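You operate a simulated robot arm through the tools that you are given. There is no shell and no other tool. Be economical: measure what you need, move in short steps, check, and stop when the job is done.

The job below is to be done with a simulated two-armed robot. You get a single attempt, and the scene is never put back.

## Task
Take the brown box labelled "Hooks" from the middle right shelf of the low wooden cabinet and put it on the counter end.
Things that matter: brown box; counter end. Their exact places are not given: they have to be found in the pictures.

The check looks at the end state, three seconds after you hand in, the way a careful person would. Anything else that was tipped, shoved, dropped, spilled or broken makes it a failure.

## Robot
Two 6-joint arms with two-finger parallel grippers on one trunk, on a base that drives. Base frame: it is fixed to the floor where the robot stands at the start and does not move with it; the origin is under the middle of the robot, x ahead of it, y to its left, z up. Units: m, rad, N and s.
The left shoulder is at the start at [0.06, 0.187, 0.945], the right one opposite. With the tool pointing down near the work surface each hand reaches from about 0.1 to 0.5 m from the robot's upright axis, wherever it stands, measured 20 degrees to its own side. Places, roughly: counter end [0.3, 1.2, 0.9]. Payload 1.57 kg a hand.
The tool frame of a hand sits at the grasp point between the pads (the TCP): z along the fingers, y along the line on which they close. The tips reach 0.03 m beyond it. Largest opening 0.11 m; finger width 0.024, thickness 0.012; the body of the gripper, 0.048 by 0.112 m, starts 0.078 m behind the TCP.
Orientation is that of the tool frame in the base frame, as a unit quaternion [w, x, y, z]. With the fingers straight down and closing along the base's y, the tool's x points along the base's -x, its y along +y and its z along -z.

## Interface
- The arms move only by the tool nudge_tool. It takes "left_steps", "right_steps" or both (then of equal length, played together; a hand with none holds still); each is a list that holds one entry, the list of rows, each a list of 7 numbers: the shift along the base's x, y, z in m, then the turn, a rotation vector about the base's x, y, z in rad, then the opening, from 0 (shut) to 1 (fully open). In form: [[[tx, ty, tz, ax, ay, az, hand], ...]]. A call has 1 to 10 rows; each row is the pose to reach, as a shift and turn from the pose commanded when the call began. A row lasts 0.2 s, in which the tool goes at most 0.05 m and 0.15 rad; a call with a longer step from one row to the next is refused whole, and so is a gripper value outside its range. Where a pose cannot be reached the arm comes as near as it can. A force on the tool above 40 N (or 10 N above the force at the start of the call, whichever is more), or a blocked arm, ends the call early, and 0.2 s more pass. The fingers move at their own pace (about 0.153 m/s each) and stop on an object; they squeeze with about 40 N. The grip force told is the motor's: it shows also when the fingers shut on nothing. Time passes only in rows, and 0.2 s behind the last, so rows that repeat a pose let the fingers close. The reply holds the time, the measured pose of the TCP, the force on the tool along the base axes, the opening and the grip force, in the units named above and with some noise.
- Cameras (640 x 400 px; columns grow to the right, rows downward): "scene" is now at [-0.0022, 0.0412, 1.4772]; the picture's right is [0.61, -0.79, 0.00], its down [-0.67, -0.51, -0.54] and it looks along [0.43, 0.33, -0.84] (base axes); focal length 260 px, centre (320, 200). "left" rides on the left gripper at [0.07, -0.016, -0.141] in its tool frame; the picture's right is [0.23, 0.97, 0.00], its down [-0.86, 0.20, -0.48] and it looks along [-0.47, 0.11, 0.88] (tool axes); focal length 222 px, centre (320, 200). "right" rides on the right gripper at [0.07, 0.016, -0.141] in its tool frame; the picture's right is [-0.23, 0.97, 0.00], its down [-0.86, -0.20, -0.48] and it looks along [-0.47, -0.11, 0.88] (tool axes); focal length 222 px, centre (320, 200).
- camera(camera): a new picture of that camera. It takes no simulated time.
- raise_lower(by): slides the trunk up (or, below 0, down) by that many m; the arms and the scene camera ride with it, the base frame stays. It gives what a move gives, with no picture.
- steer(legs): drives the robot by 1 to 6 legs, each [ahead, left, turn to the left] in m, m and rad, along the robot's own axes; the way and the turn of a leg run together, so that a leg with both is an arc; at most 1.5 m and 3.142 rad a leg. The arms and the cameras ride along, it lands a little off, and it stops where it bumps. It gives what a move gives.
- head_to(pan, tilt): turns the head with the scene camera to pan (to the left, within 1.501 rad either way) and tilt (down, from -0.506 to 1.204), counted from straight ahead of the robot. It gives what a move gives.
- measure_at(camera, pixels): for up to 12 pixels [column, row] of the newest picture of that camera ("zoom" is the newest enlarged one), the place [x, y, z] in the base frame of the surface seen there, good to about 0.002 m. It takes no simulated time.
- enlarge(camera, box): a new picture of the part [left, top, right, bottom] of that camera's present view, enlarged. It takes no simulated time.
- job_done(): hands the job in; it is judged then, once.

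Work in short steps. Measure before you move; look again where a grasp or a placing could have gone wrong, and mend it. You have 80 turns and 78 pictures in all, those below and enlarged ones among them. Open the grippers and draw the arms clear of the work before you hand the job in, unless the task says otherwise; then end with one line.

The tools are called after "Emit:" as a command line: name --argument value ..., lists and objects as JSON in quotes. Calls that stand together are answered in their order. nudge_tool: Moves the arms, as the interface text tells. Its arguments: {"type":"object","properties":{"left_steps":{"type":"array","items":{"type":"array","items":{"type":"array","items":{"type":"number"}}}},"right_steps":{"type":"array","items":{"type":"array","items":{"type":"array","items":{"type":"number"}}}}},"required":[]} The other tools are called the same way: raise_lower (by) slides the trunk up or down; steer (legs) drives the base; head_to (pan, tilt) turns the head that bears the scene camera; camera (camera) takes a picture; measure_at (camera, pixels) gives the place of the surface under pixels of a picture; enlarge (camera, box) takes an enlarged picture of a part of a camera's view; job_done () hands the job in.

At the start:

```text
time: 0.0
left_tool_pos: [0.3098, 0.3313, 1.0768]
left_orientation: [0.0, -0.001, 1.0, 0.0]
left_contact_force: [-0.4, 0.0, -0.4]
left_width: 0.11
left_finger_force: 0.0
right_tool_pos: [0.3364, 0.0676, 1.1661]
right_orientation: [0.001, -0.001, 1.0, 0.0]
right_contact_force: [0.9, -0.1, 0.3]
right_width: 0.11
right_finger_force: 0.2
trunk travel left (down, up): [-0.573, 0.417]
robot x, y, heading: [-0.0017, 0.0002, 0.003]
head pan, tilt: [0.653, 0.995]
```

scene: 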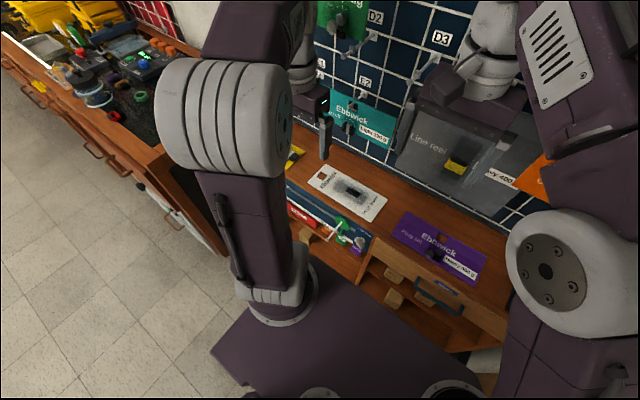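
right: 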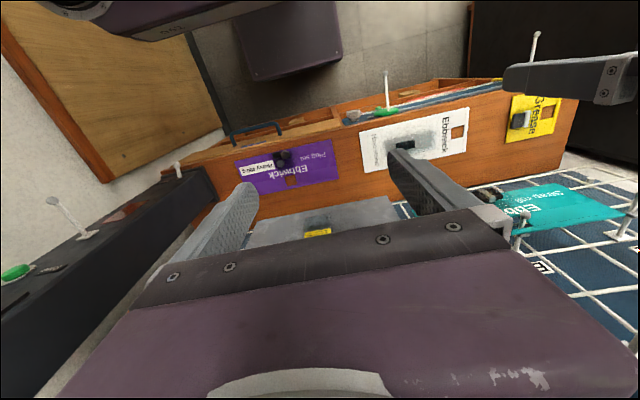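
left: 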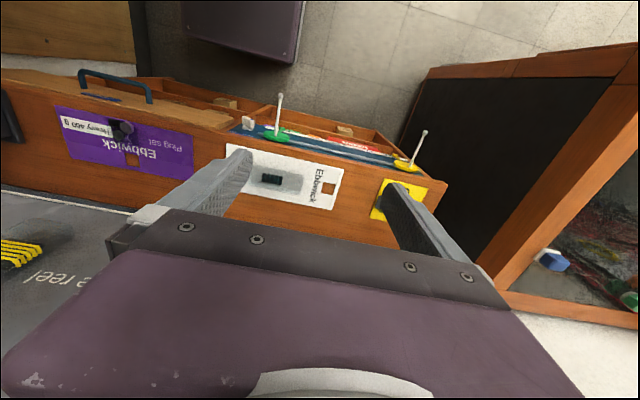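

The cabinet is right ahead with shelves facing the robot, partly hidden by the arms. I look with the head straight ahead and down, then toward the counter.

Emit:
head_to --pan 0.0 --tilt 1.1

Emit:
camera --camera "scene"

```text
time: 1.0
left_tool_pos: [0.3101, 0.3305, 1.0776]
left_orientation: [0.0, 0.0, 1.0, -0.001]
left_contact_force: [0.0, -0.5, 0.8]
left_width: 0.1099
left_finger_force: 0.0
right_tool_pos: [0.336, 0.0671, 1.1658]
right_orientation: [0.0, -0.001, 1.0, 0.0]
right_contact_force: [-1.1, 0.3, -0.3]
right_width: 0.1102
right_finger_force: 0.1
trunk travel left (down, up): [-0.573, 0.417]
robot x, y, heading: [0.0016, -0.0012, -0.001]
head pan, tilt: [0.0, 1.1]
```

```text
74 pictures are left
```

scene: 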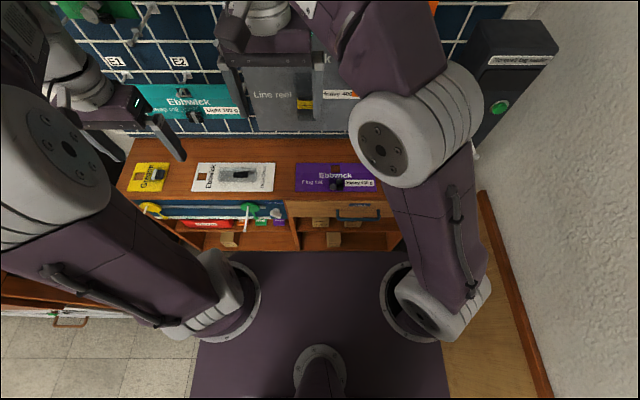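

The cabinet has compartments facing me, right column behind the robot's body. I measure some points and enlarge the shelves.

Emit:
measure_at --camera "scene" --pixels '[[285, 160], [352, 212], [335, 240], [320, 225], [345, 241], [294, 245], [395, 245], [455, 330], [60, 370], [30, 282], [135, 190], [500, 250]]'

Emit:
enlarge --camera "scene" --box '[120, 150, 420, 260]'

```text
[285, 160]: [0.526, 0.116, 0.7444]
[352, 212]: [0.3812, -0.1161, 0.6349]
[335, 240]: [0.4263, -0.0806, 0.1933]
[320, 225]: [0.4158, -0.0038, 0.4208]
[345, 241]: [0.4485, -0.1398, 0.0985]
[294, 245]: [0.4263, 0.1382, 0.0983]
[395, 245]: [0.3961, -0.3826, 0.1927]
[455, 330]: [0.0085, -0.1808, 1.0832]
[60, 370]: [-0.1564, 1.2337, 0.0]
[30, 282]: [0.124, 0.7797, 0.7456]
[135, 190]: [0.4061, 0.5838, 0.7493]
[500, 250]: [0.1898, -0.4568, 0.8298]
```

```text
2.13 times, centred on (270, 205) of scene
```

zoom: 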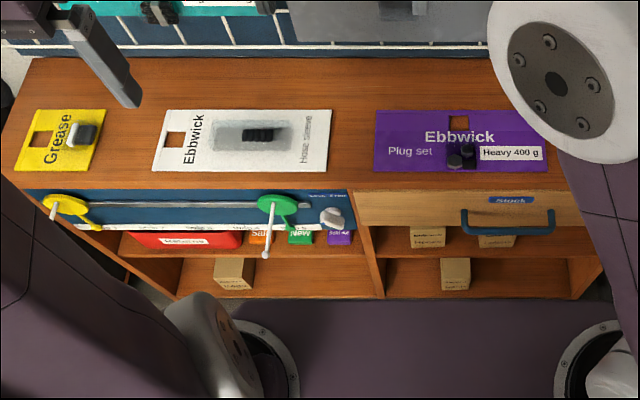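

The middle right shelf holds two brown boxes under the drawer. I back off to see them and give the arms room.

Emit:
steer --legs '[[-0.5, 0, 0]]'

Emit:
head_to --pan 0.0 --tilt 0.85

Emit:
camera --camera "scene"

```text
time: 4.0
left_tool_pos: [-0.1871, 0.3314, 1.0767]
left_orientation: [0.0, 0.0, 1.0, 0.0]
left_contact_force: [-1.0, 0.9, 0.3]
left_width: 0.1098
left_finger_force: 0.0
right_tool_pos: [-0.1607, 0.0675, 1.1662]
right_orientation: [0.0, -0.001, 1.0, 0.0]
right_contact_force: [-0.2, -0.3, 0.1]
right_width: 0.11
right_finger_force: 0.1
trunk travel left (down, up): [-0.573, 0.417]
robot x, y, heading: [-0.4957, 0.0017, 0.002]
head pan, tilt: [0.0, 1.1]
```

```text
time: 4.7
left_tool_pos: [-0.1873, 0.3313, 1.0769]
left_orientation: [0.0, -0.001, 1.0, 0.0]
left_contact_force: [0.0, -0.7, -0.6]
left_width: 0.11
left_finger_force: 0.1
right_tool_pos: [-0.1606, 0.0662, 1.1661]
right_orientation: [0.001, -0.001, 1.0, 0.0]
right_contact_force: [-0.1, -0.7, -0.7]
right_width: 0.11
right_finger_force: 0.0
trunk travel left (down, up): [-0.573, 0.417]
robot x, y, heading: [-0.4992, -0.0011, -0.0]
head pan, tilt: [0.0, 0.85]
```

```text
72 pictures are left
```

scene: 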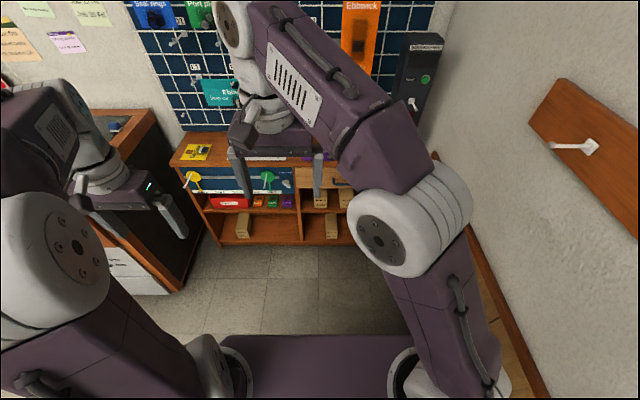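

The right arm hides the shelf; nothing stands under the hands now, so I lower the trunk to look into the shelves level.

Emit:
raise_lower --by -0.45

Emit:
head_to --pan 0.0 --tilt 0.55

Emit:
camera --camera "scene"

```text
refused: -0.45 is not a number from -0.4 to 0.4
```

```text
time: 5.5
left_tool_pos: [-0.1877, 0.3326, 1.077]
left_orientation: [0.0, -0.001, 1.0, 0.0]
left_contact_force: [0.5, 1.1, -0.1]
left_width: 0.1098
left_finger_force: 0.0
right_tool_pos: [-0.1611, 0.0665, 1.1662]
right_orientation: [0.0, 0.0, 1.0, -0.001]
right_contact_force: [0.5, -0.2, -0.4]
right_width: 0.1098
right_finger_force: 0.1
trunk travel left (down, up): [-0.573, 0.417]
robot x, y, heading: [-0.4985, -0.0014, -0.001]
head pan, tilt: [0.0, 0.55]
```

```text
71 pictures are left
```

scene: 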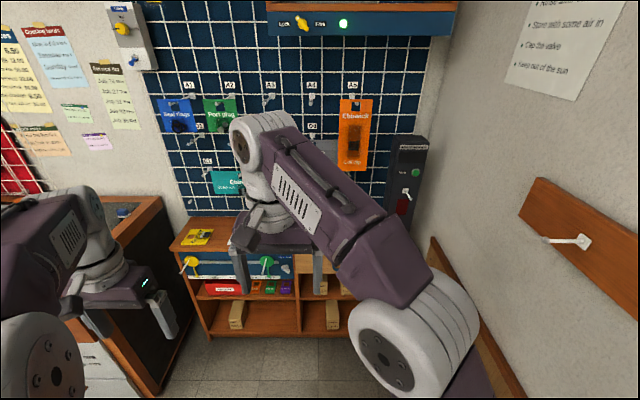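

The trunk takes at most 0.4 a call; I lower by 0.4 and look again.

Emit:
raise_lower --by -0.4

Emit:
camera --camera "scene"

```text
time: 9.4
left_tool_pos: [-0.187, 0.332, 0.6775]
left_orientation: [0.0, -0.001, 1.0, 0.0]
left_contact_force: [0.1, 0.1, -0.1]
left_width: 0.1101
left_finger_force: 0.1
right_tool_pos: [-0.1604, 0.0661, 0.7658]
right_orientation: [0.0, -0.001, 1.0, 0.0]
right_contact_force: [0.2, 0.1, 0.1]
right_width: 0.1099
right_finger_force: 0.1
trunk travel left (down, up): [-0.173, 0.817]
robot x, y, heading: [-0.5011, 0.002, -0.001]
head pan, tilt: [0.0, 0.55]
```

```text
70 pictures are left
```

scene: 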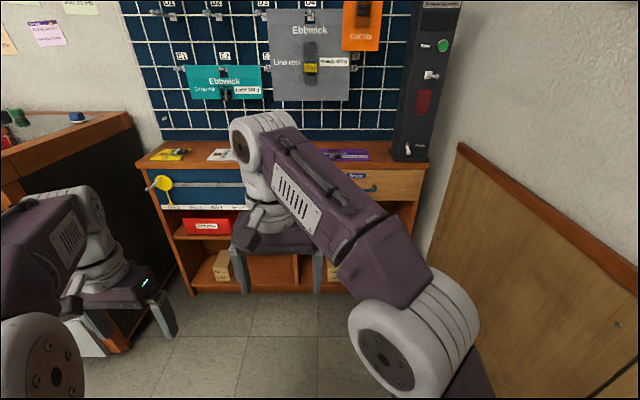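

The right arm blocks the view. I turn the right hand to point ahead (rotation about y by -1.5) while moving it to the right and down, clear of everything (cabinet front is at x≈0.39).

Emit:
nudge_tool --right_steps '[[[0.005, -0.025, -0.02, 0, -0.15, 0, 1], [0.01, -0.05, -0.04, 0, -0.3, 0, 1], [0.015, -0.075, -0.06, 0, -0.45, 0, 1], [0.02, -0.1, -0.08, 0, -0.6, 0, 1], [0.025, -0.125, -0.1, 0, -0.75, 0, 1], [0.03, -0.15, -0.12, 0, -0.9, 0, 1], [0.035, -0.175, -0.14, 0, -1.05, 0, 1], [0.04, -0.2, -0.16, 0, -1.2, 0, 1], [0.045, -0.225, -0.18, 0, -1.35, 0, 1], [0.05, -0.25, -0.2, 0, -1.5, 0, 1]]]'

Emit:
camera --camera "scene"

Emit:
camera --camera "right"

```text
time: 11.6
left_tool_pos: [-0.1875, 0.3329, 0.6769]
left_orientation: [0.001, -0.001, 1.0, 0.001]
left_contact_force: [0.4, 0.0, 0.1]
left_width: 0.1102
left_finger_force: 0.0
right_tool_pos: [0.001, -0.094, 0.6264]
right_orientation: [0.662, -0.008, 0.75, -0.018]
right_contact_force: [0.1, 0.6, 0.3]
right_width: 0.1102
right_finger_force: 0.0
right hand out of reach, approached as far as the arm can: row 6, 7, 8, 9, 10
trunk travel left (down, up): [-0.173, 0.817]
robot x, y, heading: [-0.5028, -0.0003, -0.003]
head pan, tilt: [0.0, 0.55]
```

```text
69 pictures are left
```

scene: 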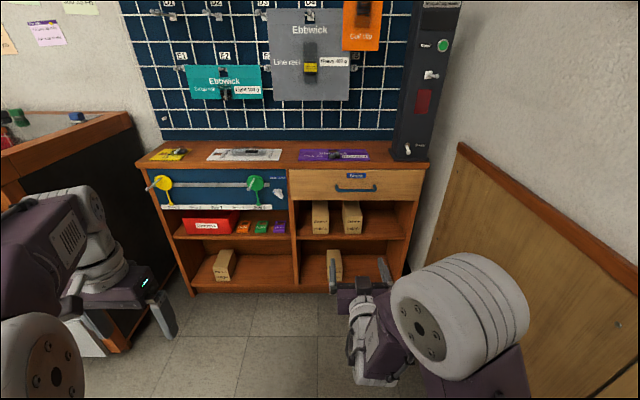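

```text
68 pictures are left
```

right: 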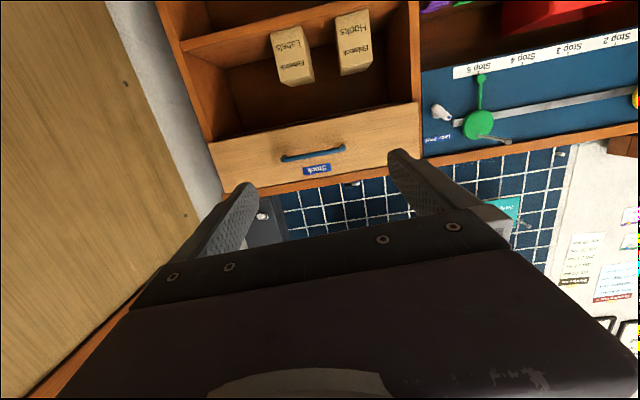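

The right picture (upside down) shows "Hooks" at (353,40), beside the centre divider, and "Labels" at (292,60). I enlarge the scene view of both and measure.

Emit:
enlarge --camera "scene" --box '[280, 160, 420, 250]'

Emit:
measure_at --camera "scene" --pixels '[[320, 225], [313, 225], [328, 225], [320, 203], [320, 233], [345, 220], [352, 230], [292, 230], [296, 230], [340, 238], [350, 197], [405, 230]]'

```text
4.44 times, centred on (350, 205) of scene
```

zoom: 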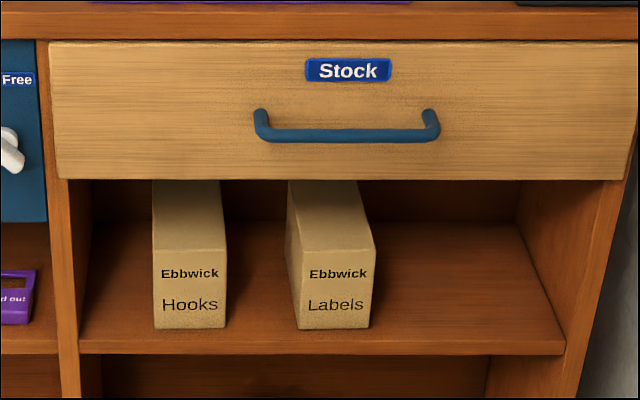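

```text
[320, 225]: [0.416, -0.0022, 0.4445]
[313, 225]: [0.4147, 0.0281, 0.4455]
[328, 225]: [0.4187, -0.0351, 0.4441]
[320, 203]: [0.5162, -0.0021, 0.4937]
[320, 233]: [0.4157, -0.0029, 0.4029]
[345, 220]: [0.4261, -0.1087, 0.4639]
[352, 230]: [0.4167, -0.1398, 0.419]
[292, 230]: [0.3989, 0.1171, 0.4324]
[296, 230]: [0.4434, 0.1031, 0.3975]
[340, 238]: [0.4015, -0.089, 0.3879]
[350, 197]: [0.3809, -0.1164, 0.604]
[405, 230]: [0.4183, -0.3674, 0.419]
```

Hooks box: front face at x≈0.416, y from -0.036 to 0.03, z 0.40–0.49; Labels starts at y≈-0.10, divider at 0.105. I refine the box depth by measuring in the zoom, and stretch the right arm ahead and down toward the box's height, correcting the pitch.

Emit:
measure_at --camera "zoom" --pixels '[[157, 315], [222, 315], [190, 255], [157, 242], [220, 242], [160, 186], [218, 186], [299, 320], [292, 240], [190, 340], [85, 260], [260, 176]]'

Emit:
nudge_tool --right_steps '[[[0.02, 0, -0.03, 0, -0.03, 0, 1], [0.04, 0, -0.06, 0, -0.06, 0, 1], [0.06, 0, -0.09, 0, -0.09, 0, 1], [0.08, 0, -0.12, 0, -0.12, 0, 1], [0.1, 0, -0.15, 0, -0.124, 0, 1], [0.1, 0, -0.15, 0, -0.124, 0, 1]]]'

```text
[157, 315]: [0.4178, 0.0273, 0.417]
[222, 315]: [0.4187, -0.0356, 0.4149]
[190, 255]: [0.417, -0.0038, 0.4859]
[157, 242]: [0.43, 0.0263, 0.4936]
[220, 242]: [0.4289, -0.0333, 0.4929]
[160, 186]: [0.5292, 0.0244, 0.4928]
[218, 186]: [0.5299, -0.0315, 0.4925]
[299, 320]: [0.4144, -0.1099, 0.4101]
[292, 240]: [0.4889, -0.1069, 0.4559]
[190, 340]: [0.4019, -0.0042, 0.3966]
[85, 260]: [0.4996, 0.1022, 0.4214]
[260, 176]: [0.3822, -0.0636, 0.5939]
```

```text
time: 13.0
left_tool_pos: [-0.1885, 0.3333, 0.6777]
left_orientation: [0.0, -0.001, 1.0, 0.0]
left_contact_force: [-0.9, -0.3, 0.1]
left_width: 0.1101
left_finger_force: 0.1
right_tool_pos: [0.1306, -0.0751, 0.4904]
right_orientation: [0.704, -0.014, 0.709, -0.036]
right_contact_force: [0.0, 1.1, 0.2]
right_width: 0.1101
right_finger_force: 0.1
right hand out of reach, approached as far as the arm can: row 1, 2, 3, 4, 5, 6
trunk travel left (down, up): [-0.173, 0.817]
robot x, y, heading: [-0.4978, -0.001, 0.004]
head pan, tilt: [0.0, 0.55]
```

The arm sits at its inner limit (TCP 0.63 m ahead of the base). I move on forward by 0.12 (tips stay short of x=0.30) to find the actual commanded pose.

Emit:
nudge_tool --right_steps '[[[0.03, 0, 0, 0, 0, 0, 1], [0.06, 0, 0, 0, 0, 0, 1], [0.09, 0, 0, 0, 0, 0, 1], [0.12, 0, 0, 0, 0, 0, 1], [0.12, 0, 0, 0, 0, 0, 1]]]'

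```text
time: 14.2
left_tool_pos: [-0.1886, 0.3322, 0.6771]
left_orientation: [0.0, -0.001, 1.0, -0.001]
left_contact_force: [0.1, 0.7, 0.6]
left_width: 0.11
left_finger_force: 0.1
right_tool_pos: [0.2486, -0.0763, 0.4926]
right_orientation: [0.706, -0.009, 0.708, -0.018]
right_contact_force: [-0.4, -0.1, 0.5]
right_width: 0.1101
right_finger_force: 0.0
trunk travel left (down, up): [-0.173, 0.817]
robot x, y, heading: [-0.4943, -0.0003, 0.0]
head pan, tilt: [0.0, 0.55]
```

The hand now follows exactly (TCP at 0.249, -0.076, 0.493). I align with the box centre (y≈-0.004, z≈0.445) and take out the small roll and yaw, then look.

Emit:
nudge_tool --right_steps '[[[0, 0.03, -0.02, 0.015, 0, 0.006, 1], [0, 0.06, -0.04, 0.03, 0, 0.012, 1], [0, 0.072, -0.0475, 0.038, 0, 0.0127, 1], [0, 0.072, -0.0475, 0.038, 0, 0.0127, 1]]]'

Emit:
camera --camera "right"

Emit:
camera --camera "scene"

```text
time: 15.2
left_tool_pos: [-0.1885, 0.3322, 0.677]
left_orientation: [0.0, -0.001, 1.0, -0.001]
left_contact_force: [0.6, -0.5, 0.1]
left_width: 0.1101
left_finger_force: 0.1
right_tool_pos: [0.2488, -0.0024, 0.4462]
right_orientation: [0.706, 0.002, 0.708, 0.001]
right_contact_force: [0.4, 0.0, -0.1]
right_width: 0.1099
right_finger_force: 0.0
trunk travel left (down, up): [-0.173, 0.817]
robot x, y, heading: [-0.5004, -0.0021, 0.001]
head pan, tilt: [0.0, 0.55]
```

```text
66 pictures are left
```

right: 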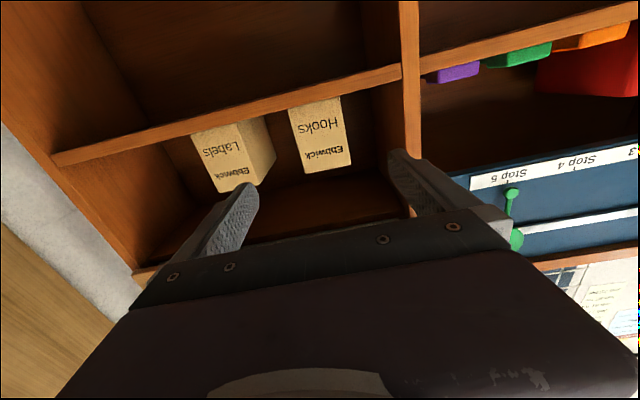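

```text
65 pictures are left
```

scene: 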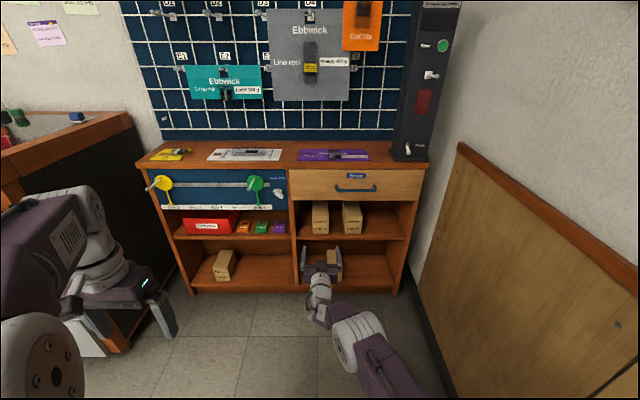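

Aligned: the fingers straddle "Hooks" with Labels outside. I drive 0.12 ahead (tips to x≈0.40, just short of the face) and check.

Emit:
steer --legs '[[0.12, 0, 0]]'

Emit:
camera --camera "right"

```text
time: 16.4
left_tool_pos: [-0.068, 0.3315, 0.6768]
left_orientation: [0.0, -0.002, 1.0, 0.0]
left_contact_force: [0.2, -0.1, 0.0]
left_width: 0.1099
left_finger_force: 0.1
right_tool_pos: [0.3682, -0.0008, 0.4457]
right_orientation: [0.706, 0.002, 0.708, 0.0]
right_contact_force: [0.1, 0.7, 0.5]
right_width: 0.1101
right_finger_force: 0.0
trunk travel left (down, up): [-0.173, 0.817]
robot x, y, heading: [-0.3779, 0.0014, 0.004]
head pan, tilt: [0.0, 0.55]
```

```text
64 pictures are left
```

right: 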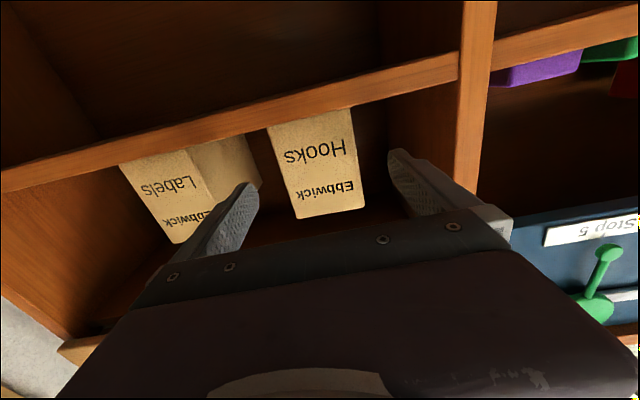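

The fingers straddle "Hooks" (320,165) with room to Labels and the divider. I advance 0.095 with a 3 mm shift to the right, still open.

Emit:
nudge_tool --right_steps '[[[0.02, -0.003, 0, 0, 0, 0, 1], [0.04, -0.003, 0, 0, 0, 0, 1], [0.06, -0.003, 0, 0, 0, 0, 1], [0.08, -0.003, 0, 0, 0, 0, 1], [0.097, -0.003, 0, 0, 0, 0, 1], [0.097, -0.003, 0, 0, 0, 0, 1]]]'

Emit:
camera --camera "right"

```text
time: 17.8
left_tool_pos: [-0.068, 0.3321, 0.677]
left_orientation: [0.0, -0.002, 1.0, 0.0]
left_contact_force: [0.2, 0.1, -1.0]
left_width: 0.1098
left_finger_force: 0.0
right_tool_pos: [0.4049, -0.0063, 0.4686]
right_orientation: [0.706, 0.001, 0.708, 0.0]
right_contact_force: [-0.3, -0.5, 0.0]
right_width: 0.1101
right_finger_force: 0.0
right hand out of reach, approached as far as the arm can: row 2, 3, 4, 5, 6
trunk travel left (down, up): [-0.173, 0.817]
robot x, y, heading: [-0.3766, 0.0002, 0.001]
head pan, tilt: [0.0, 0.55]
```

```text
63 pictures are left
```

right: 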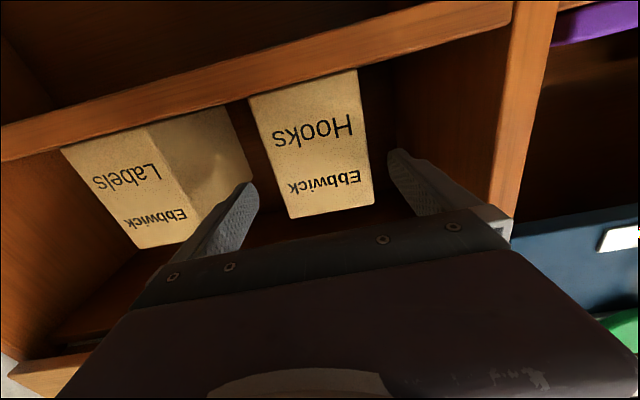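

The arm reached its outer limit and rose to z 0.469. I pull back 0.08 and restore z, then will drive the rest.

Emit:
nudge_tool --right_steps '[[[-0.03, 0.001, 0, 0, 0, 0, 1], [-0.06, 0.002, -0.012, 0, 0, 0, 1], [-0.08, 0.003, -0.0236, 0, 0, 0, 1], [-0.08, 0.003, -0.0236, 0, 0, 0, 1]]]'

```text
time: 18.8
left_tool_pos: [-0.0677, 0.3317, 0.6763]
left_orientation: [0.0, -0.002, 1.0, 0.0]
left_contact_force: [-0.3, -0.7, 0.5]
left_width: 0.11
left_finger_force: 0.0
right_tool_pos: [0.3239, -0.0048, 0.4455]
right_orientation: [0.706, 0.003, 0.708, 0.0]
right_contact_force: [0.4, 0.6, -0.4]
right_width: 0.11
right_finger_force: 0.1
trunk travel left (down, up): [-0.173, 0.817]
robot x, y, heading: [-0.3761, -0.0008, 0.011]
head pan, tilt: [0.0, 0.55]
```

Pose restored. I drive 0.09 ahead (TCP to ≈0.414), leaving the last 5 cm to the arm.

Emit:
steer --legs '[[0.09, 0, 0]]'

Emit:
camera --camera "right"

```text
time: 19.9
left_tool_pos: [0.0258, 0.3347, 0.6768]
left_orientation: [0.0, -0.002, 1.0, 0.0]
left_contact_force: [-0.3, 0.0, 0.8]
left_width: 0.11
left_finger_force: 0.0
right_tool_pos: [0.4181, -0.0042, 0.4441]
right_orientation: [0.706, 0.002, 0.708, 0.0]
right_contact_force: [0.9, -0.1, -0.2]
right_width: 0.1102
right_finger_force: 0.0
trunk travel left (down, up): [-0.173, 0.817]
robot x, y, heading: [-0.2836, 0.0004, 0.003]
head pan, tilt: [0.0, 0.55]
```

```text
62 pictures are left
```

right: 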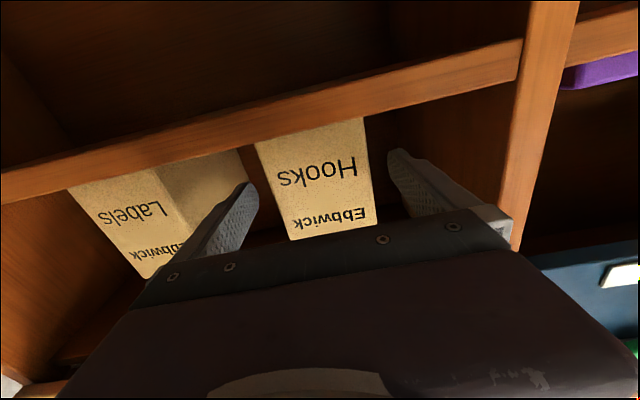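

Fingers flank the box. I advance 0.047 with the arm, then close and hold.

Emit:
nudge_tool --right_steps '[[[0.016, 0, 0, 0, 0, 0, 1], [0.032, 0, 0, 0, 0, 0, 1], [0.047, 0, 0, 0, 0, 0, 1], [0.047, 0, 0, 0, 0, 0, 1], [0.047, 0, 0, 0, 0, 0, 0.6], [0.047, 0, 0, 0, 0, 0, 0], [0.047, 0, 0, 0, 0, 0, 0], [0.047, 0, 0, 0, 0, 0, 0], [0.047, 0, 0, 0, 0, 0, 0]]]'

Emit:
camera --camera "right"

```text
time: 21.9
left_tool_pos: [0.024, 0.3325, 0.6772]
left_orientation: [0.0, -0.002, 1.0, -0.001]
left_contact_force: [0.3, -0.3, 0.4]
left_width: 0.11
left_finger_force: 0.0
right_tool_pos: [0.4657, -0.004, 0.4458]
right_orientation: [0.706, 0.001, 0.708, 0.001]
right_contact_force: [2.0, 0.4, 0.9]
right_width: 0.0696
right_finger_force: 40.0
trunk travel left (down, up): [-0.173, 0.817]
robot x, y, heading: [-0.2831, -0.0005, 0.002]
head pan, tilt: [0.0, 0.55]
```

```text
61 pictures are left
```

right: 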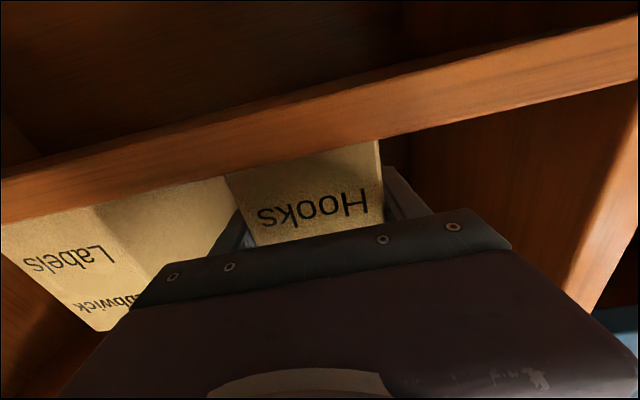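

Gripped at 0.070 m, 40 N. I lift 3 cm and check the force.

Emit:
nudge_tool --right_steps '[[[0, 0, 0.01, 0, 0, 0, 0], [0, 0, 0.02, 0, 0, 0, 0], [0, 0, 0.03, 0, 0, 0, 0], [0, 0, 0.03, 0, 0, 0, 0]]]'

Emit:
camera --camera "right"

```text
time: 22.9
left_tool_pos: [0.0252, 0.3342, 0.6767]
left_orientation: [0.0, -0.002, 1.0, -0.001]
left_contact_force: [-0.5, 0.8, 0.1]
left_width: 0.1102
left_finger_force: 0.0
right_tool_pos: [0.4636, -0.0041, 0.4743]
right_orientation: [0.706, 0.0, 0.708, 0.001]
right_contact_force: [-0.6, -0.1, -3.3]
right_width: 0.0699
right_finger_force: 40.3
trunk travel left (down, up): [-0.173, 0.817]
robot x, y, heading: [-0.2833, 0.0011, 0.004]
head pan, tilt: [0.0, 0.55]
```

```text
60 pictures are left
```

right: 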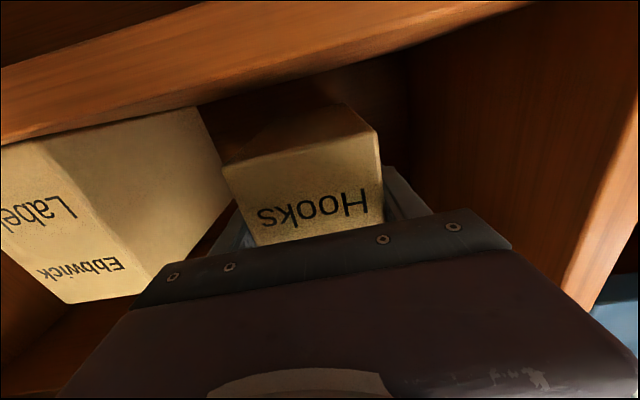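

Box lifted (about 3.3 N load), clear of the shelf. I drive straight back 0.4 to draw it out, then look toward the counter on the left.

Emit:
steer --legs '[[-0.2, 0, 0], [-0.25, 0, 0]]'

Emit:
raise_lower --by 0.4

Emit:
head_to --pan 0.9 --tilt 0.6

Emit:
camera --camera "scene"

Emit:
camera --camera "right"

```text
time: 25.9
left_tool_pos: [-0.4138, 0.3278, 0.6761]
left_orientation: [0.0, 0.002, 1.0, -0.001]
left_contact_force: [-0.2, -0.7, -0.5]
left_width: 0.11
left_finger_force: 0.1
right_tool_pos: [0.0233, -0.0123, 0.4748]
right_orientation: [0.706, 0.003, 0.708, -0.002]
right_contact_force: [0.0, 0.1, -2.8]
right_width: 0.0698
right_finger_force: 40.3
trunk travel left (down, up): [-0.173, 0.817]
robot x, y, heading: [-0.725, -0.0059, -0.003]
head pan, tilt: [0.0, 0.55]
```

```text
time: 29.8
left_tool_pos: [-0.4153, 0.328, 1.0771]
left_orientation: [0.0, 0.001, 1.0, 0.0]
left_contact_force: [-0.2, -0.7, 0.2]
left_width: 0.11
left_finger_force: 0.1
right_tool_pos: [0.0216, -0.0122, 0.8746]
right_orientation: [0.706, 0.004, 0.708, -0.002]
right_contact_force: [-0.1, -0.2, -2.6]
right_width: 0.0696
right_finger_force: 40.4
trunk travel left (down, up): [-0.573, 0.417]
robot x, y, heading: [-0.7248, -0.0042, -0.006]
head pan, tilt: [0.0, 0.55]
```

```text
time: 31.0
left_tool_pos: [-0.4144, 0.3275, 1.0772]
left_orientation: [0.0, 0.002, 1.0, 0.0]
left_contact_force: [1.2, 0.1, -0.6]
left_width: 0.1101
left_finger_force: 0.0
right_tool_pos: [0.0235, -0.0112, 0.8744]
right_orientation: [0.706, 0.003, 0.708, -0.002]
right_contact_force: [-0.1, -0.3, -2.6]
right_width: 0.0698
right_finger_force: 39.3
trunk travel left (down, up): [-0.573, 0.417]
robot x, y, heading: [-0.7273, -0.0008, 0.003]
head pan, tilt: [0.901, 0.6]
```

```text
59 pictures are left
```

scene: 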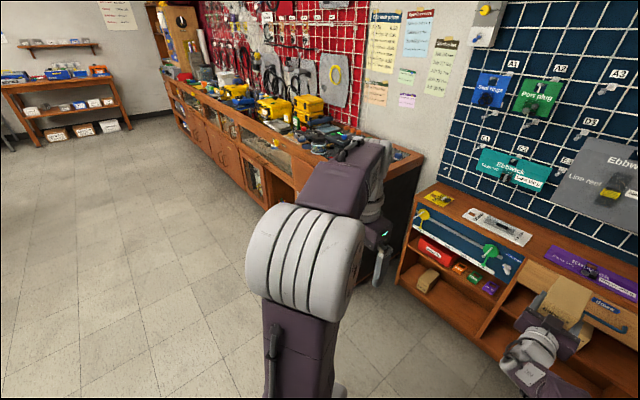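

```text
58 pictures are left
```

right: 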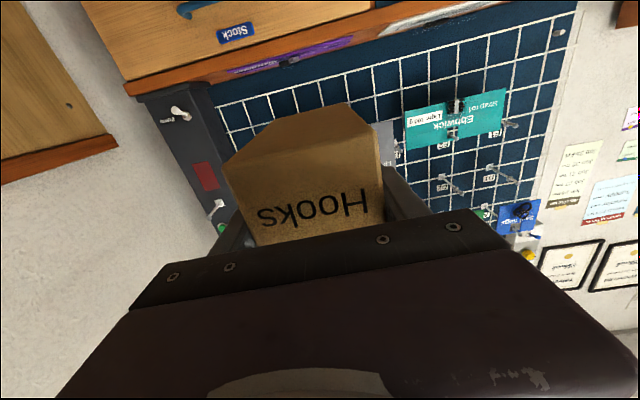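

The counter runs along the left; the left arm hides its end. I drive back 0.3 more, then left 0.5 (open floor in the picture), and raise the trunk for box clearance above the counter.

Emit:
steer --legs '[[-0.3, 0, 0], [0, 0.5, 0]]'

Emit:
raise_lower --by 0.3

Emit:
head_to --pan 0.4 --tilt 0.6

Emit:
camera --camera "scene"

```text
time: 32.2
left_tool_pos: [-0.4128, 0.3264, 1.0758]
left_orientation: [-0.001, 0.0, 1.0, 0.0]
left_contact_force: [0.1, 0.8, 0.3]
left_width: 0.1102
left_finger_force: 0.0
right_tool_pos: [0.0223, -0.0134, 0.8719]
right_orientation: [0.705, 0.003, 0.709, -0.002]
right_contact_force: [-0.1, -0.6, -1.9]
right_width: 0.0697
right_finger_force: 40.3
trunk travel left (down, up): [-0.573, 0.417]
robot x, y, heading: [-0.726, -0.0001, 0.0]
head pan, tilt: [0.901, 0.6]
stopped in leg 1: the robot was blocked; the commanded pose is now the measured one
```

```text
time: 35.2
left_tool_pos: [-0.4139, 0.3275, 1.3762]
left_orientation: [0.0, 0.0, 1.0, 0.0]
left_contact_force: [0.6, 0.3, -0.2]
left_width: 0.1098
left_finger_force: 0.0
right_tool_pos: [0.0233, -0.0126, 1.1736]
right_orientation: [0.705, 0.004, 0.709, -0.003]
right_contact_force: [0.4, 0.1, -3.0]
right_width: 0.0696
right_finger_force: 39.7
trunk travel left (down, up): [-0.873, 0.117]
robot x, y, heading: [-0.7233, -0.008, -0.001]
head pan, tilt: [0.901, 0.6]
```

```text
time: 36.1
left_tool_pos: [-0.4134, 0.3271, 1.3776]
left_orientation: [0.0, 0.001, 1.0, 0.0]
left_contact_force: [1.3, -0.1, -0.2]
left_width: 0.1097
left_finger_force: 0.1
right_tool_pos: [0.0229, -0.0126, 1.1732]
right_orientation: [0.705, 0.004, 0.709, -0.002]
right_contact_force: [0.2, -0.2, -3.3]
right_width: 0.0697
right_finger_force: 39.8
trunk travel left (down, up): [-0.873, 0.117]
robot x, y, heading: [-0.7221, -0.0053, -0.009]
head pan, tilt: [0.4, 0.6]
```

```text
57 pictures are left
```

scene: 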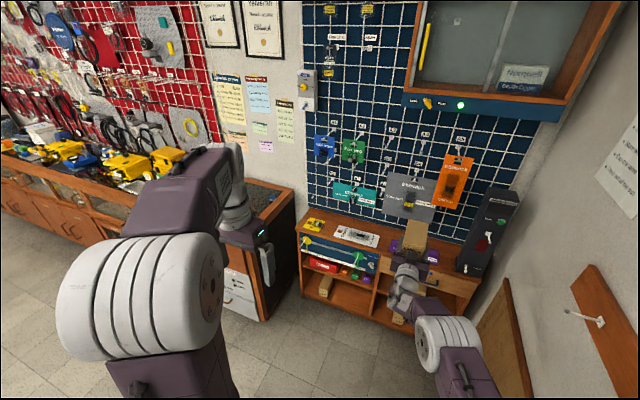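

Something solid is behind, so I won't back further. I look fully left to see the free floor.

Emit:
head_to --pan 1.5 --tilt 0.7

Emit:
camera --camera "scene"

Emit:
camera --camera "left"

```text
time: 37.4
left_tool_pos: [-0.4143, 0.3271, 1.3768]
left_orientation: [-0.001, 0.001, 1.0, 0.0]
left_contact_force: [-0.2, -0.9, 0.9]
left_width: 0.1099
left_finger_force: 0.0
right_tool_pos: [0.0236, -0.0138, 1.1733]
right_orientation: [0.705, 0.003, 0.709, -0.002]
right_contact_force: [0.5, -0.3, -2.4]
right_width: 0.07
right_finger_force: 40.3
trunk travel left (down, up): [-0.873, 0.117]
robot x, y, heading: [-0.7253, -0.0039, -0.004]
head pan, tilt: [1.499, 0.7]
```

```text
56 pictures are left
```

scene: 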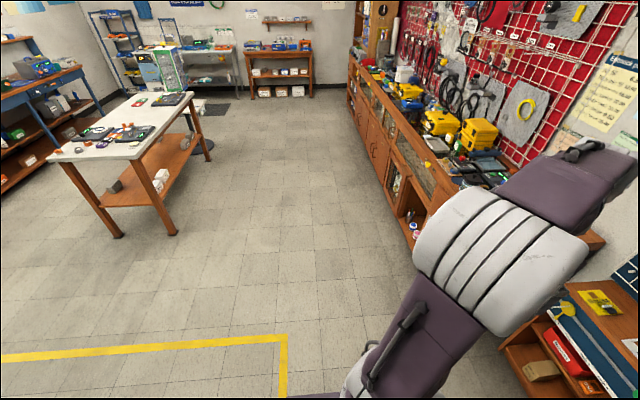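

```text
55 pictures are left
```

left: 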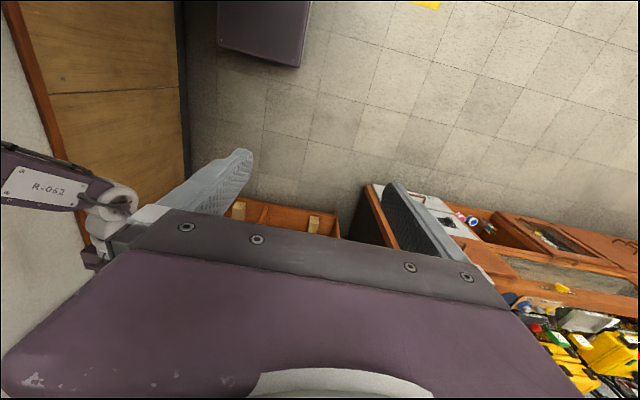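

Left is open floor. I measure the counter's front edge, its contents and the floor line.

Emit:
measure_at --camera "scene" --pixels '[[415, 170], [440, 185], [400, 140], [285, 340], [280, 395], [408, 235], [165, 230], [595, 240], [445, 175], [520, 390]]'

Emit:
measure_at --camera "left" --pixels '[[380, 192], [365, 190], [470, 222], [515, 300], [500, 260], [340, 235]]'

```text
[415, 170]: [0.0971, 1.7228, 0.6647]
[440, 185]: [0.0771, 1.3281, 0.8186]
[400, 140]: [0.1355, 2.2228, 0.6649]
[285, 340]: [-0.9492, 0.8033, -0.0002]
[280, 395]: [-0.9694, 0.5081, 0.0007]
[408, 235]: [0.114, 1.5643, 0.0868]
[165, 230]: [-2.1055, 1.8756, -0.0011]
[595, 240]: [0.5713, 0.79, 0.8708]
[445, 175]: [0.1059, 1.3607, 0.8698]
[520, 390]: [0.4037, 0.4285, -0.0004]
```

```text
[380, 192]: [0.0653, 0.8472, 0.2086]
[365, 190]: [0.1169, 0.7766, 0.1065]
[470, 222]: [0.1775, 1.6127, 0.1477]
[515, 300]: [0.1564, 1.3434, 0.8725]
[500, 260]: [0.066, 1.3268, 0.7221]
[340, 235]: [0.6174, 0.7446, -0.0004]
```

Counter: front face x≈0.065, top z≈0.87, near end y≈0.78. Box bottom is at ≈1.13, safely above. I drive left 0.7 and look at the counter end.

Emit:
steer --legs '[[0, 0.7, 0]]'

Emit:
head_to --pan 0.2 --tilt 0.6

Emit:
camera --camera "scene"

```text
time: 41.3
left_tool_pos: [-0.415, 1.0288, 1.3771]
left_orientation: [-0.001, 0.0, 1.0, 0.001]
left_contact_force: [-0.2, 0.3, -0.5]
left_width: 0.1101
left_finger_force: 0.2
right_tool_pos: [0.0244, 0.689, 1.174]
right_orientation: [0.706, 0.003, 0.708, -0.002]
right_contact_force: [0.8, 0.2, -2.9]
right_width: 0.0696
right_finger_force: 40.2
trunk travel left (down, up): [-0.873, 0.117]
robot x, y, heading: [-0.7244, 0.6955, -0.0]
head pan, tilt: [1.499, 0.7]
```

```text
time: 42.8
left_tool_pos: [-0.4139, 1.0302, 1.376]
left_orientation: [-0.001, 0.0, 1.0, 0.001]
left_contact_force: [0.6, 0.1, -0.3]
left_width: 0.1102
left_finger_force: 0.1
right_tool_pos: [0.0228, 0.69, 1.1726]
right_orientation: [0.706, 0.002, 0.708, -0.002]
right_contact_force: [0.9, 0.8, -2.7]
right_width: 0.0698
right_finger_force: 40.3
trunk travel left (down, up): [-0.873, 0.117]
robot x, y, heading: [-0.725, 0.6954, -0.002]
head pan, tilt: [0.201, 0.6]
```

```text
54 pictures are left
```

scene: 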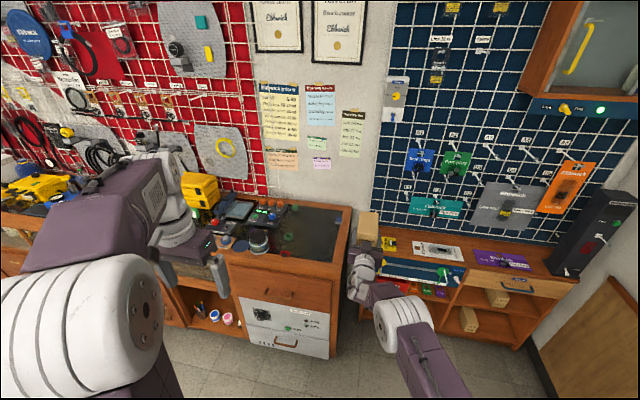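

The counter end shows at (300,235), with a free black area at its right part. I enlarge it.

Emit:
enlarge --camera "scene" --box '[190, 180, 370, 290]'

Emit:
measure_at --camera "scene" --pixels '[[300, 255], [310, 240], [310, 225], [325, 240], [340, 240], [285, 240], [260, 240], [285, 268], [325, 215], [335, 275], [255, 270], [290, 225]]'

```text
3.56 times, centred on (280, 235) of scene
```

zoom: 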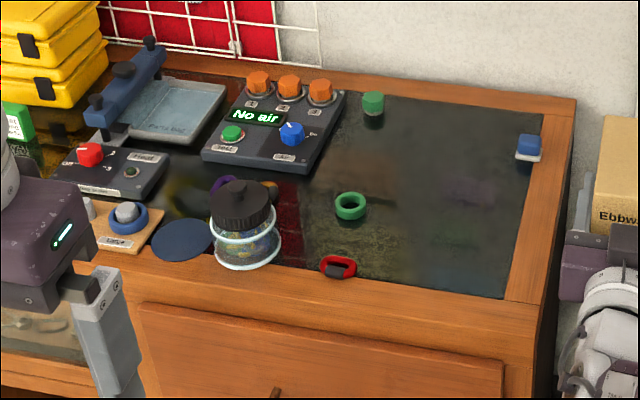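

```text
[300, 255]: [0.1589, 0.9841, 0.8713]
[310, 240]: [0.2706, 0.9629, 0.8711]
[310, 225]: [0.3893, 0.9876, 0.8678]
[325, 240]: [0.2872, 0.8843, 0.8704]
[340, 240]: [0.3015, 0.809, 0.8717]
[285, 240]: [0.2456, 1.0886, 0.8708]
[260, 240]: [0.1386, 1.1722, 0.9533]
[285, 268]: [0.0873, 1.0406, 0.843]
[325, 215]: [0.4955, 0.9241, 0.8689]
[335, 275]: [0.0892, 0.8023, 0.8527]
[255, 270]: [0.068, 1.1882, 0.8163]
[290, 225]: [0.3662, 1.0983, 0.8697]
```

The free area is x 0.13–0.5, y 0.84–1.04 at z 0.870 (red ring near (0.16,1.07), green ring near (0.27,1.08)). I look closely at the hand's underside geometry and the two rings before placing near (0.24, 0.95).

Emit:
enlarge --camera "scene" --box '[330, 200, 450, 350]'

Emit:
measure_at --camera "scene" --pixels '[[280, 254], [285, 254], [289, 254], [284, 238], [288, 237], [293, 237], [295, 208], [338, 220], [250, 250], [290, 263], [310, 265], [320, 270]]'

```text
2.67 times, centred on (390, 275) of scene
```

zoom: 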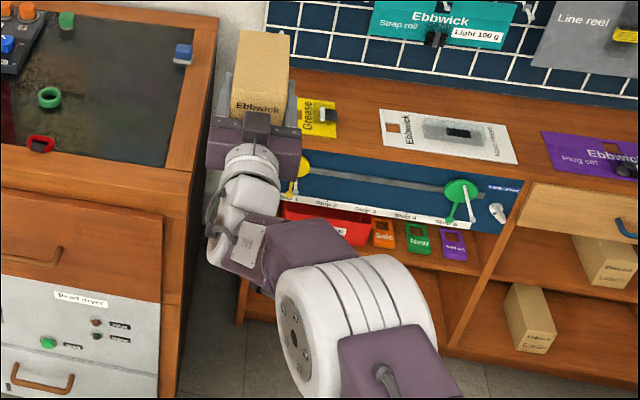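

```text
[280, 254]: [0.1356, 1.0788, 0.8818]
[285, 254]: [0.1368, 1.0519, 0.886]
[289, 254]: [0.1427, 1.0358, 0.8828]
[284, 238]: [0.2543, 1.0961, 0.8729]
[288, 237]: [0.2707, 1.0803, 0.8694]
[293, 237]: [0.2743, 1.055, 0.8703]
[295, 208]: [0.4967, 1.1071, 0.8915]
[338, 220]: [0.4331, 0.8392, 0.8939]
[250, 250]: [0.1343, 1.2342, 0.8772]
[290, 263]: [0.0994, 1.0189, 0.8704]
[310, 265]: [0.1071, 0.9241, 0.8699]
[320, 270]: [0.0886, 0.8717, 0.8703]
```

I measure the wrist and forearm heights relative to the TCP (z 1.173) to know the clearance over the counter edge.

Emit:
measure_at --camera "scene" --pixels '[[365, 262], [364, 272], [352, 280], [364, 290], [385, 295], [402, 320], [420, 340], [373, 235], [350, 292], [349, 272], [369, 250]]'

```text
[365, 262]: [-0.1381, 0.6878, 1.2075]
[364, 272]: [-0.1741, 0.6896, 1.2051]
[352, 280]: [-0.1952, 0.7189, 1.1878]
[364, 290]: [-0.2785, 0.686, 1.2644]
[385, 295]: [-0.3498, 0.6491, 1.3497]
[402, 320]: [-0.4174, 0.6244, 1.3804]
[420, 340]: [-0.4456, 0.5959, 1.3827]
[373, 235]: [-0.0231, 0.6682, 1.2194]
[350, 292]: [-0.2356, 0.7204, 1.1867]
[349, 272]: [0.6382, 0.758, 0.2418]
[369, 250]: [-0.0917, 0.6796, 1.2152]
```

Wrist underside will be about 35 mm below the TCP and the forearm rises behind, so placing with TCP at x≈0.20, z≈0.919 is clear. I drive left 0.265 and ahead 0.175.

Emit:
steer --legs '[[0, 0.265, 0], [0.175, 0, 0]]'

Emit:
camera --camera "scene"

```text
time: 45.7
left_tool_pos: [-0.2453, 1.2936, 1.3775]
left_orientation: [0.0, -0.002, 1.0, 0.001]
left_contact_force: [-0.5, 0.0, 0.8]
left_width: 0.1099
left_finger_force: 0.1
right_tool_pos: [0.1929, 0.9533, 1.1768]
right_orientation: [0.707, 0.002, 0.707, -0.002]
right_contact_force: [-0.3, -0.8, -3.3]
right_width: 0.0696
right_finger_force: 39.5
trunk travel left (down, up): [-0.873, 0.117]
robot x, y, heading: [-0.5521, 0.9627, -0.001]
head pan, tilt: [0.201, 0.6]
```

```text
51 pictures are left
```

scene: 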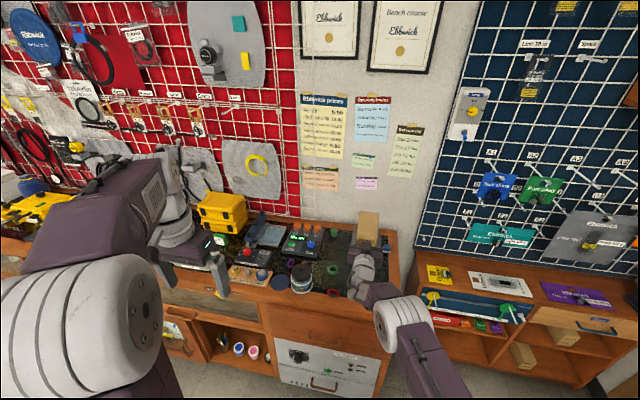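

TCP is at (0.193, 0.953, 1.175). I lower the trunk by 0.22 to bring the box bottom to about z 0.907, and check.

Emit:
raise_lower --by -0.22

Emit:
head_to --pan 0.0 --tilt 0.7

Emit:
enlarge --camera "scene" --box '[230, 130, 430, 260]'

```text
time: 48.0
left_tool_pos: [-0.2428, 1.2929, 1.1568]
left_orientation: [0.0, -0.001, 1.0, 0.0]
left_contact_force: [-0.5, 0.0, 0.4]
left_width: 0.1099
left_finger_force: 0.0
right_tool_pos: [0.1962, 0.9529, 0.9532]
right_orientation: [0.705, 0.003, 0.709, -0.002]
right_contact_force: [0.2, 0.8, -3.3]
right_width: 0.0699
right_finger_force: 40.2
trunk travel left (down, up): [-0.653, 0.337]
robot x, y, heading: [-0.5503, 0.9666, 0.001]
head pan, tilt: [0.201, 0.6]
```

```text
time: 48.8
left_tool_pos: [-0.2424, 1.294, 1.1573]
left_orientation: [-0.001, -0.001, 1.0, 0.0]
left_contact_force: [-0.5, 0.3, 1.1]
left_width: 0.1099
left_finger_force: 0.0
right_tool_pos: [0.1964, 0.9543, 0.9536]
right_orientation: [0.705, 0.003, 0.709, -0.002]
right_contact_force: [-0.7, 0.5, -2.5]
right_width: 0.0695
right_finger_force: 39.8
trunk travel left (down, up): [-0.653, 0.337]
robot x, y, heading: [-0.5552, 0.9633, 0.004]
head pan, tilt: [0.0, 0.7]
```

```text
3.08 times, centred on (330, 195) of scene
```

zoom: 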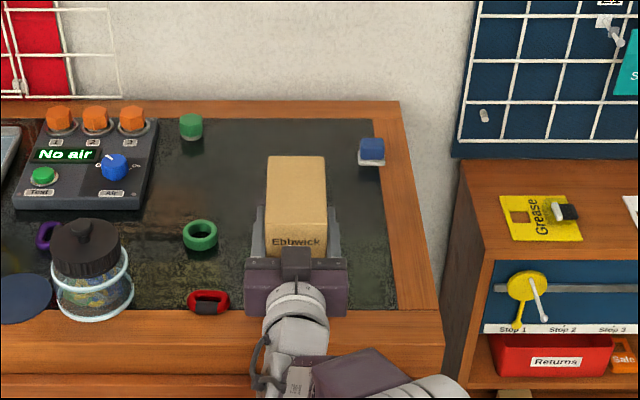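

Clear of the rings and cap. I lower with the arm by 0.034 to just touch (contact expected at TCP z≈0.918).

Emit:
nudge_tool --right_steps '[[[0, 0, -0.012, 0, 0, 0, 0], [0, 0, -0.022, 0, 0, 0, 0], [0, 0, -0.029, 0, 0, 0, 0], [0, 0, -0.034, 0, 0, 0, 0], [0, 0, -0.034, 0, 0, 0, 0]]]'

```text
time: 50.0
left_tool_pos: [-0.2415, 1.2936, 1.1566]
left_orientation: [0.0, -0.001, 1.0, 0.0]
left_contact_force: [-0.4, 0.4, 0.5]
left_width: 0.11
left_finger_force: 0.0
right_tool_pos: [0.1961, 0.9539, 0.9192]
right_orientation: [0.705, 0.002, 0.709, -0.001]
right_contact_force: [0.0, -0.1, -2.6]
right_width: 0.0697
right_finger_force: 39.9
trunk travel left (down, up): [-0.653, 0.337]
robot x, y, heading: [-0.5531, 0.9614, 0.001]
head pan, tilt: [0.0, 0.7]
```

Still carrying the weight (-2.6 N). I go down millimetre by millimetre.

Emit:
nudge_tool --right_steps '[[[0, 0, -0.001, 0, 0, 0, 0], [0, 0, -0.002, 0, 0, 0, 0], [0, 0, -0.002, 0, 0, 0, 0]]]'

Emit:
enlarge --camera "right" --box '[200, 60, 460, 260]'

```text
time: 50.8
left_tool_pos: [-0.2418, 1.2929, 1.1573]
left_orientation: [-0.001, -0.001, 1.0, 0.0]
left_contact_force: [-0.7, -0.5, 0.1]
left_width: 0.1099
left_finger_force: 0.1
right_tool_pos: [0.1968, 0.9547, 0.9169]
right_orientation: [0.705, 0.003, 0.709, -0.001]
right_contact_force: [-0.6, 0.3, -3.4]
right_width: 0.0697
right_finger_force: 40.4
trunk travel left (down, up): [-0.653, 0.337]
robot x, y, heading: [-0.5549, 0.9628, -0.002]
head pan, tilt: [0.0, 0.7]
```

```text
2.00 times, centred on (330, 160) of right
```

zoom: 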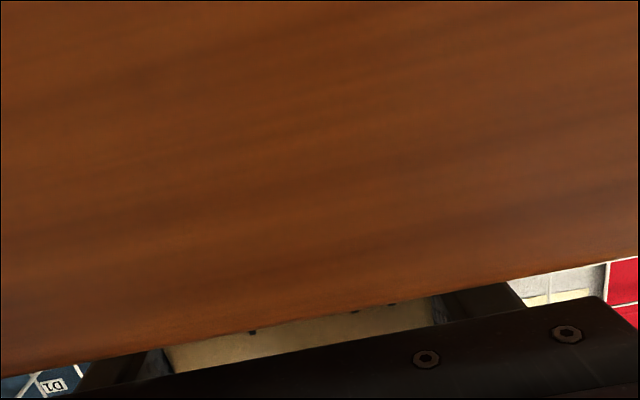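

Not yet touching; I continue down up to 4 mm more in 1 mm rows.

Emit:
nudge_tool --right_steps '[[[0, 0, -0.001, 0, 0, 0, 0], [0, 0, -0.002, 0, 0, 0, 0], [0, 0, -0.002, 0, 0, 0, 0]]]'

```text
time: 51.6
left_tool_pos: [-0.2431, 1.2941, 1.1577]
left_orientation: [-0.001, -0.001, 1.0, 0.0]
left_contact_force: [-0.5, 0.4, -0.3]
left_width: 0.11
left_finger_force: 0.1
right_tool_pos: [0.1963, 0.9538, 0.9186]
right_orientation: [0.707, 0.002, 0.707, -0.001]
right_contact_force: [1.7, 0.6, 2.0]
right_width: 0.0695
right_finger_force: 40.2
trunk travel left (down, up): [-0.653, 0.337]
robot x, y, heading: [-0.555, 0.9624, 0.003]
head pan, tilt: [0.0, 0.7]
```

Contact: the force turned to +2 N and the descent stopped. I open the fingers.

Emit:
nudge_tool --right_steps '[[[0, 0, 0, 0, 0, 0, 0.7], [0, 0, 0, 0, 0, 0, 0.9], [0, 0, 0, 0, 0, 0, 0.9], [0, 0, 0, 0, 0, 0, 0.9]]]'

Emit:
enlarge --camera "scene" --box '[230, 130, 430, 260]'

```text
time: 52.6
left_tool_pos: [-0.2431, 1.2937, 1.1565]
left_orientation: [-0.001, 0.0, 1.0, 0.0]
left_contact_force: [0.2, 0.1, -0.1]
left_width: 0.1098
left_finger_force: 0.0
right_tool_pos: [0.1953, 0.954, 0.9155]
right_orientation: [0.705, 0.002, 0.709, -0.001]
right_contact_force: [-0.1, -0.1, 1.0]
right_width: 0.0991
right_finger_force: 0.0
trunk travel left (down, up): [-0.653, 0.337]
robot x, y, heading: [-0.5541, 0.9606, 0.0]
head pan, tilt: [0.0, 0.7]
```

```text
3.08 times, centred on (330, 195) of scene
```

zoom: 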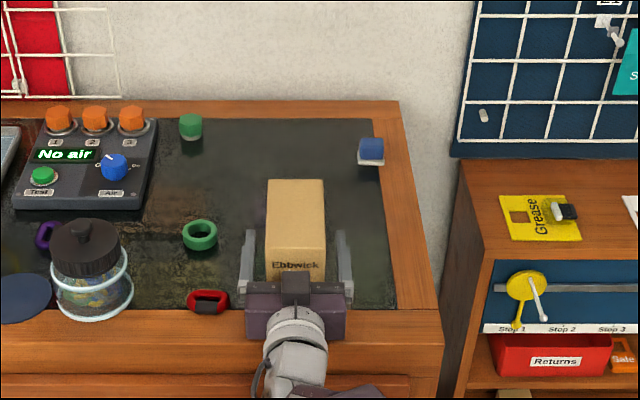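

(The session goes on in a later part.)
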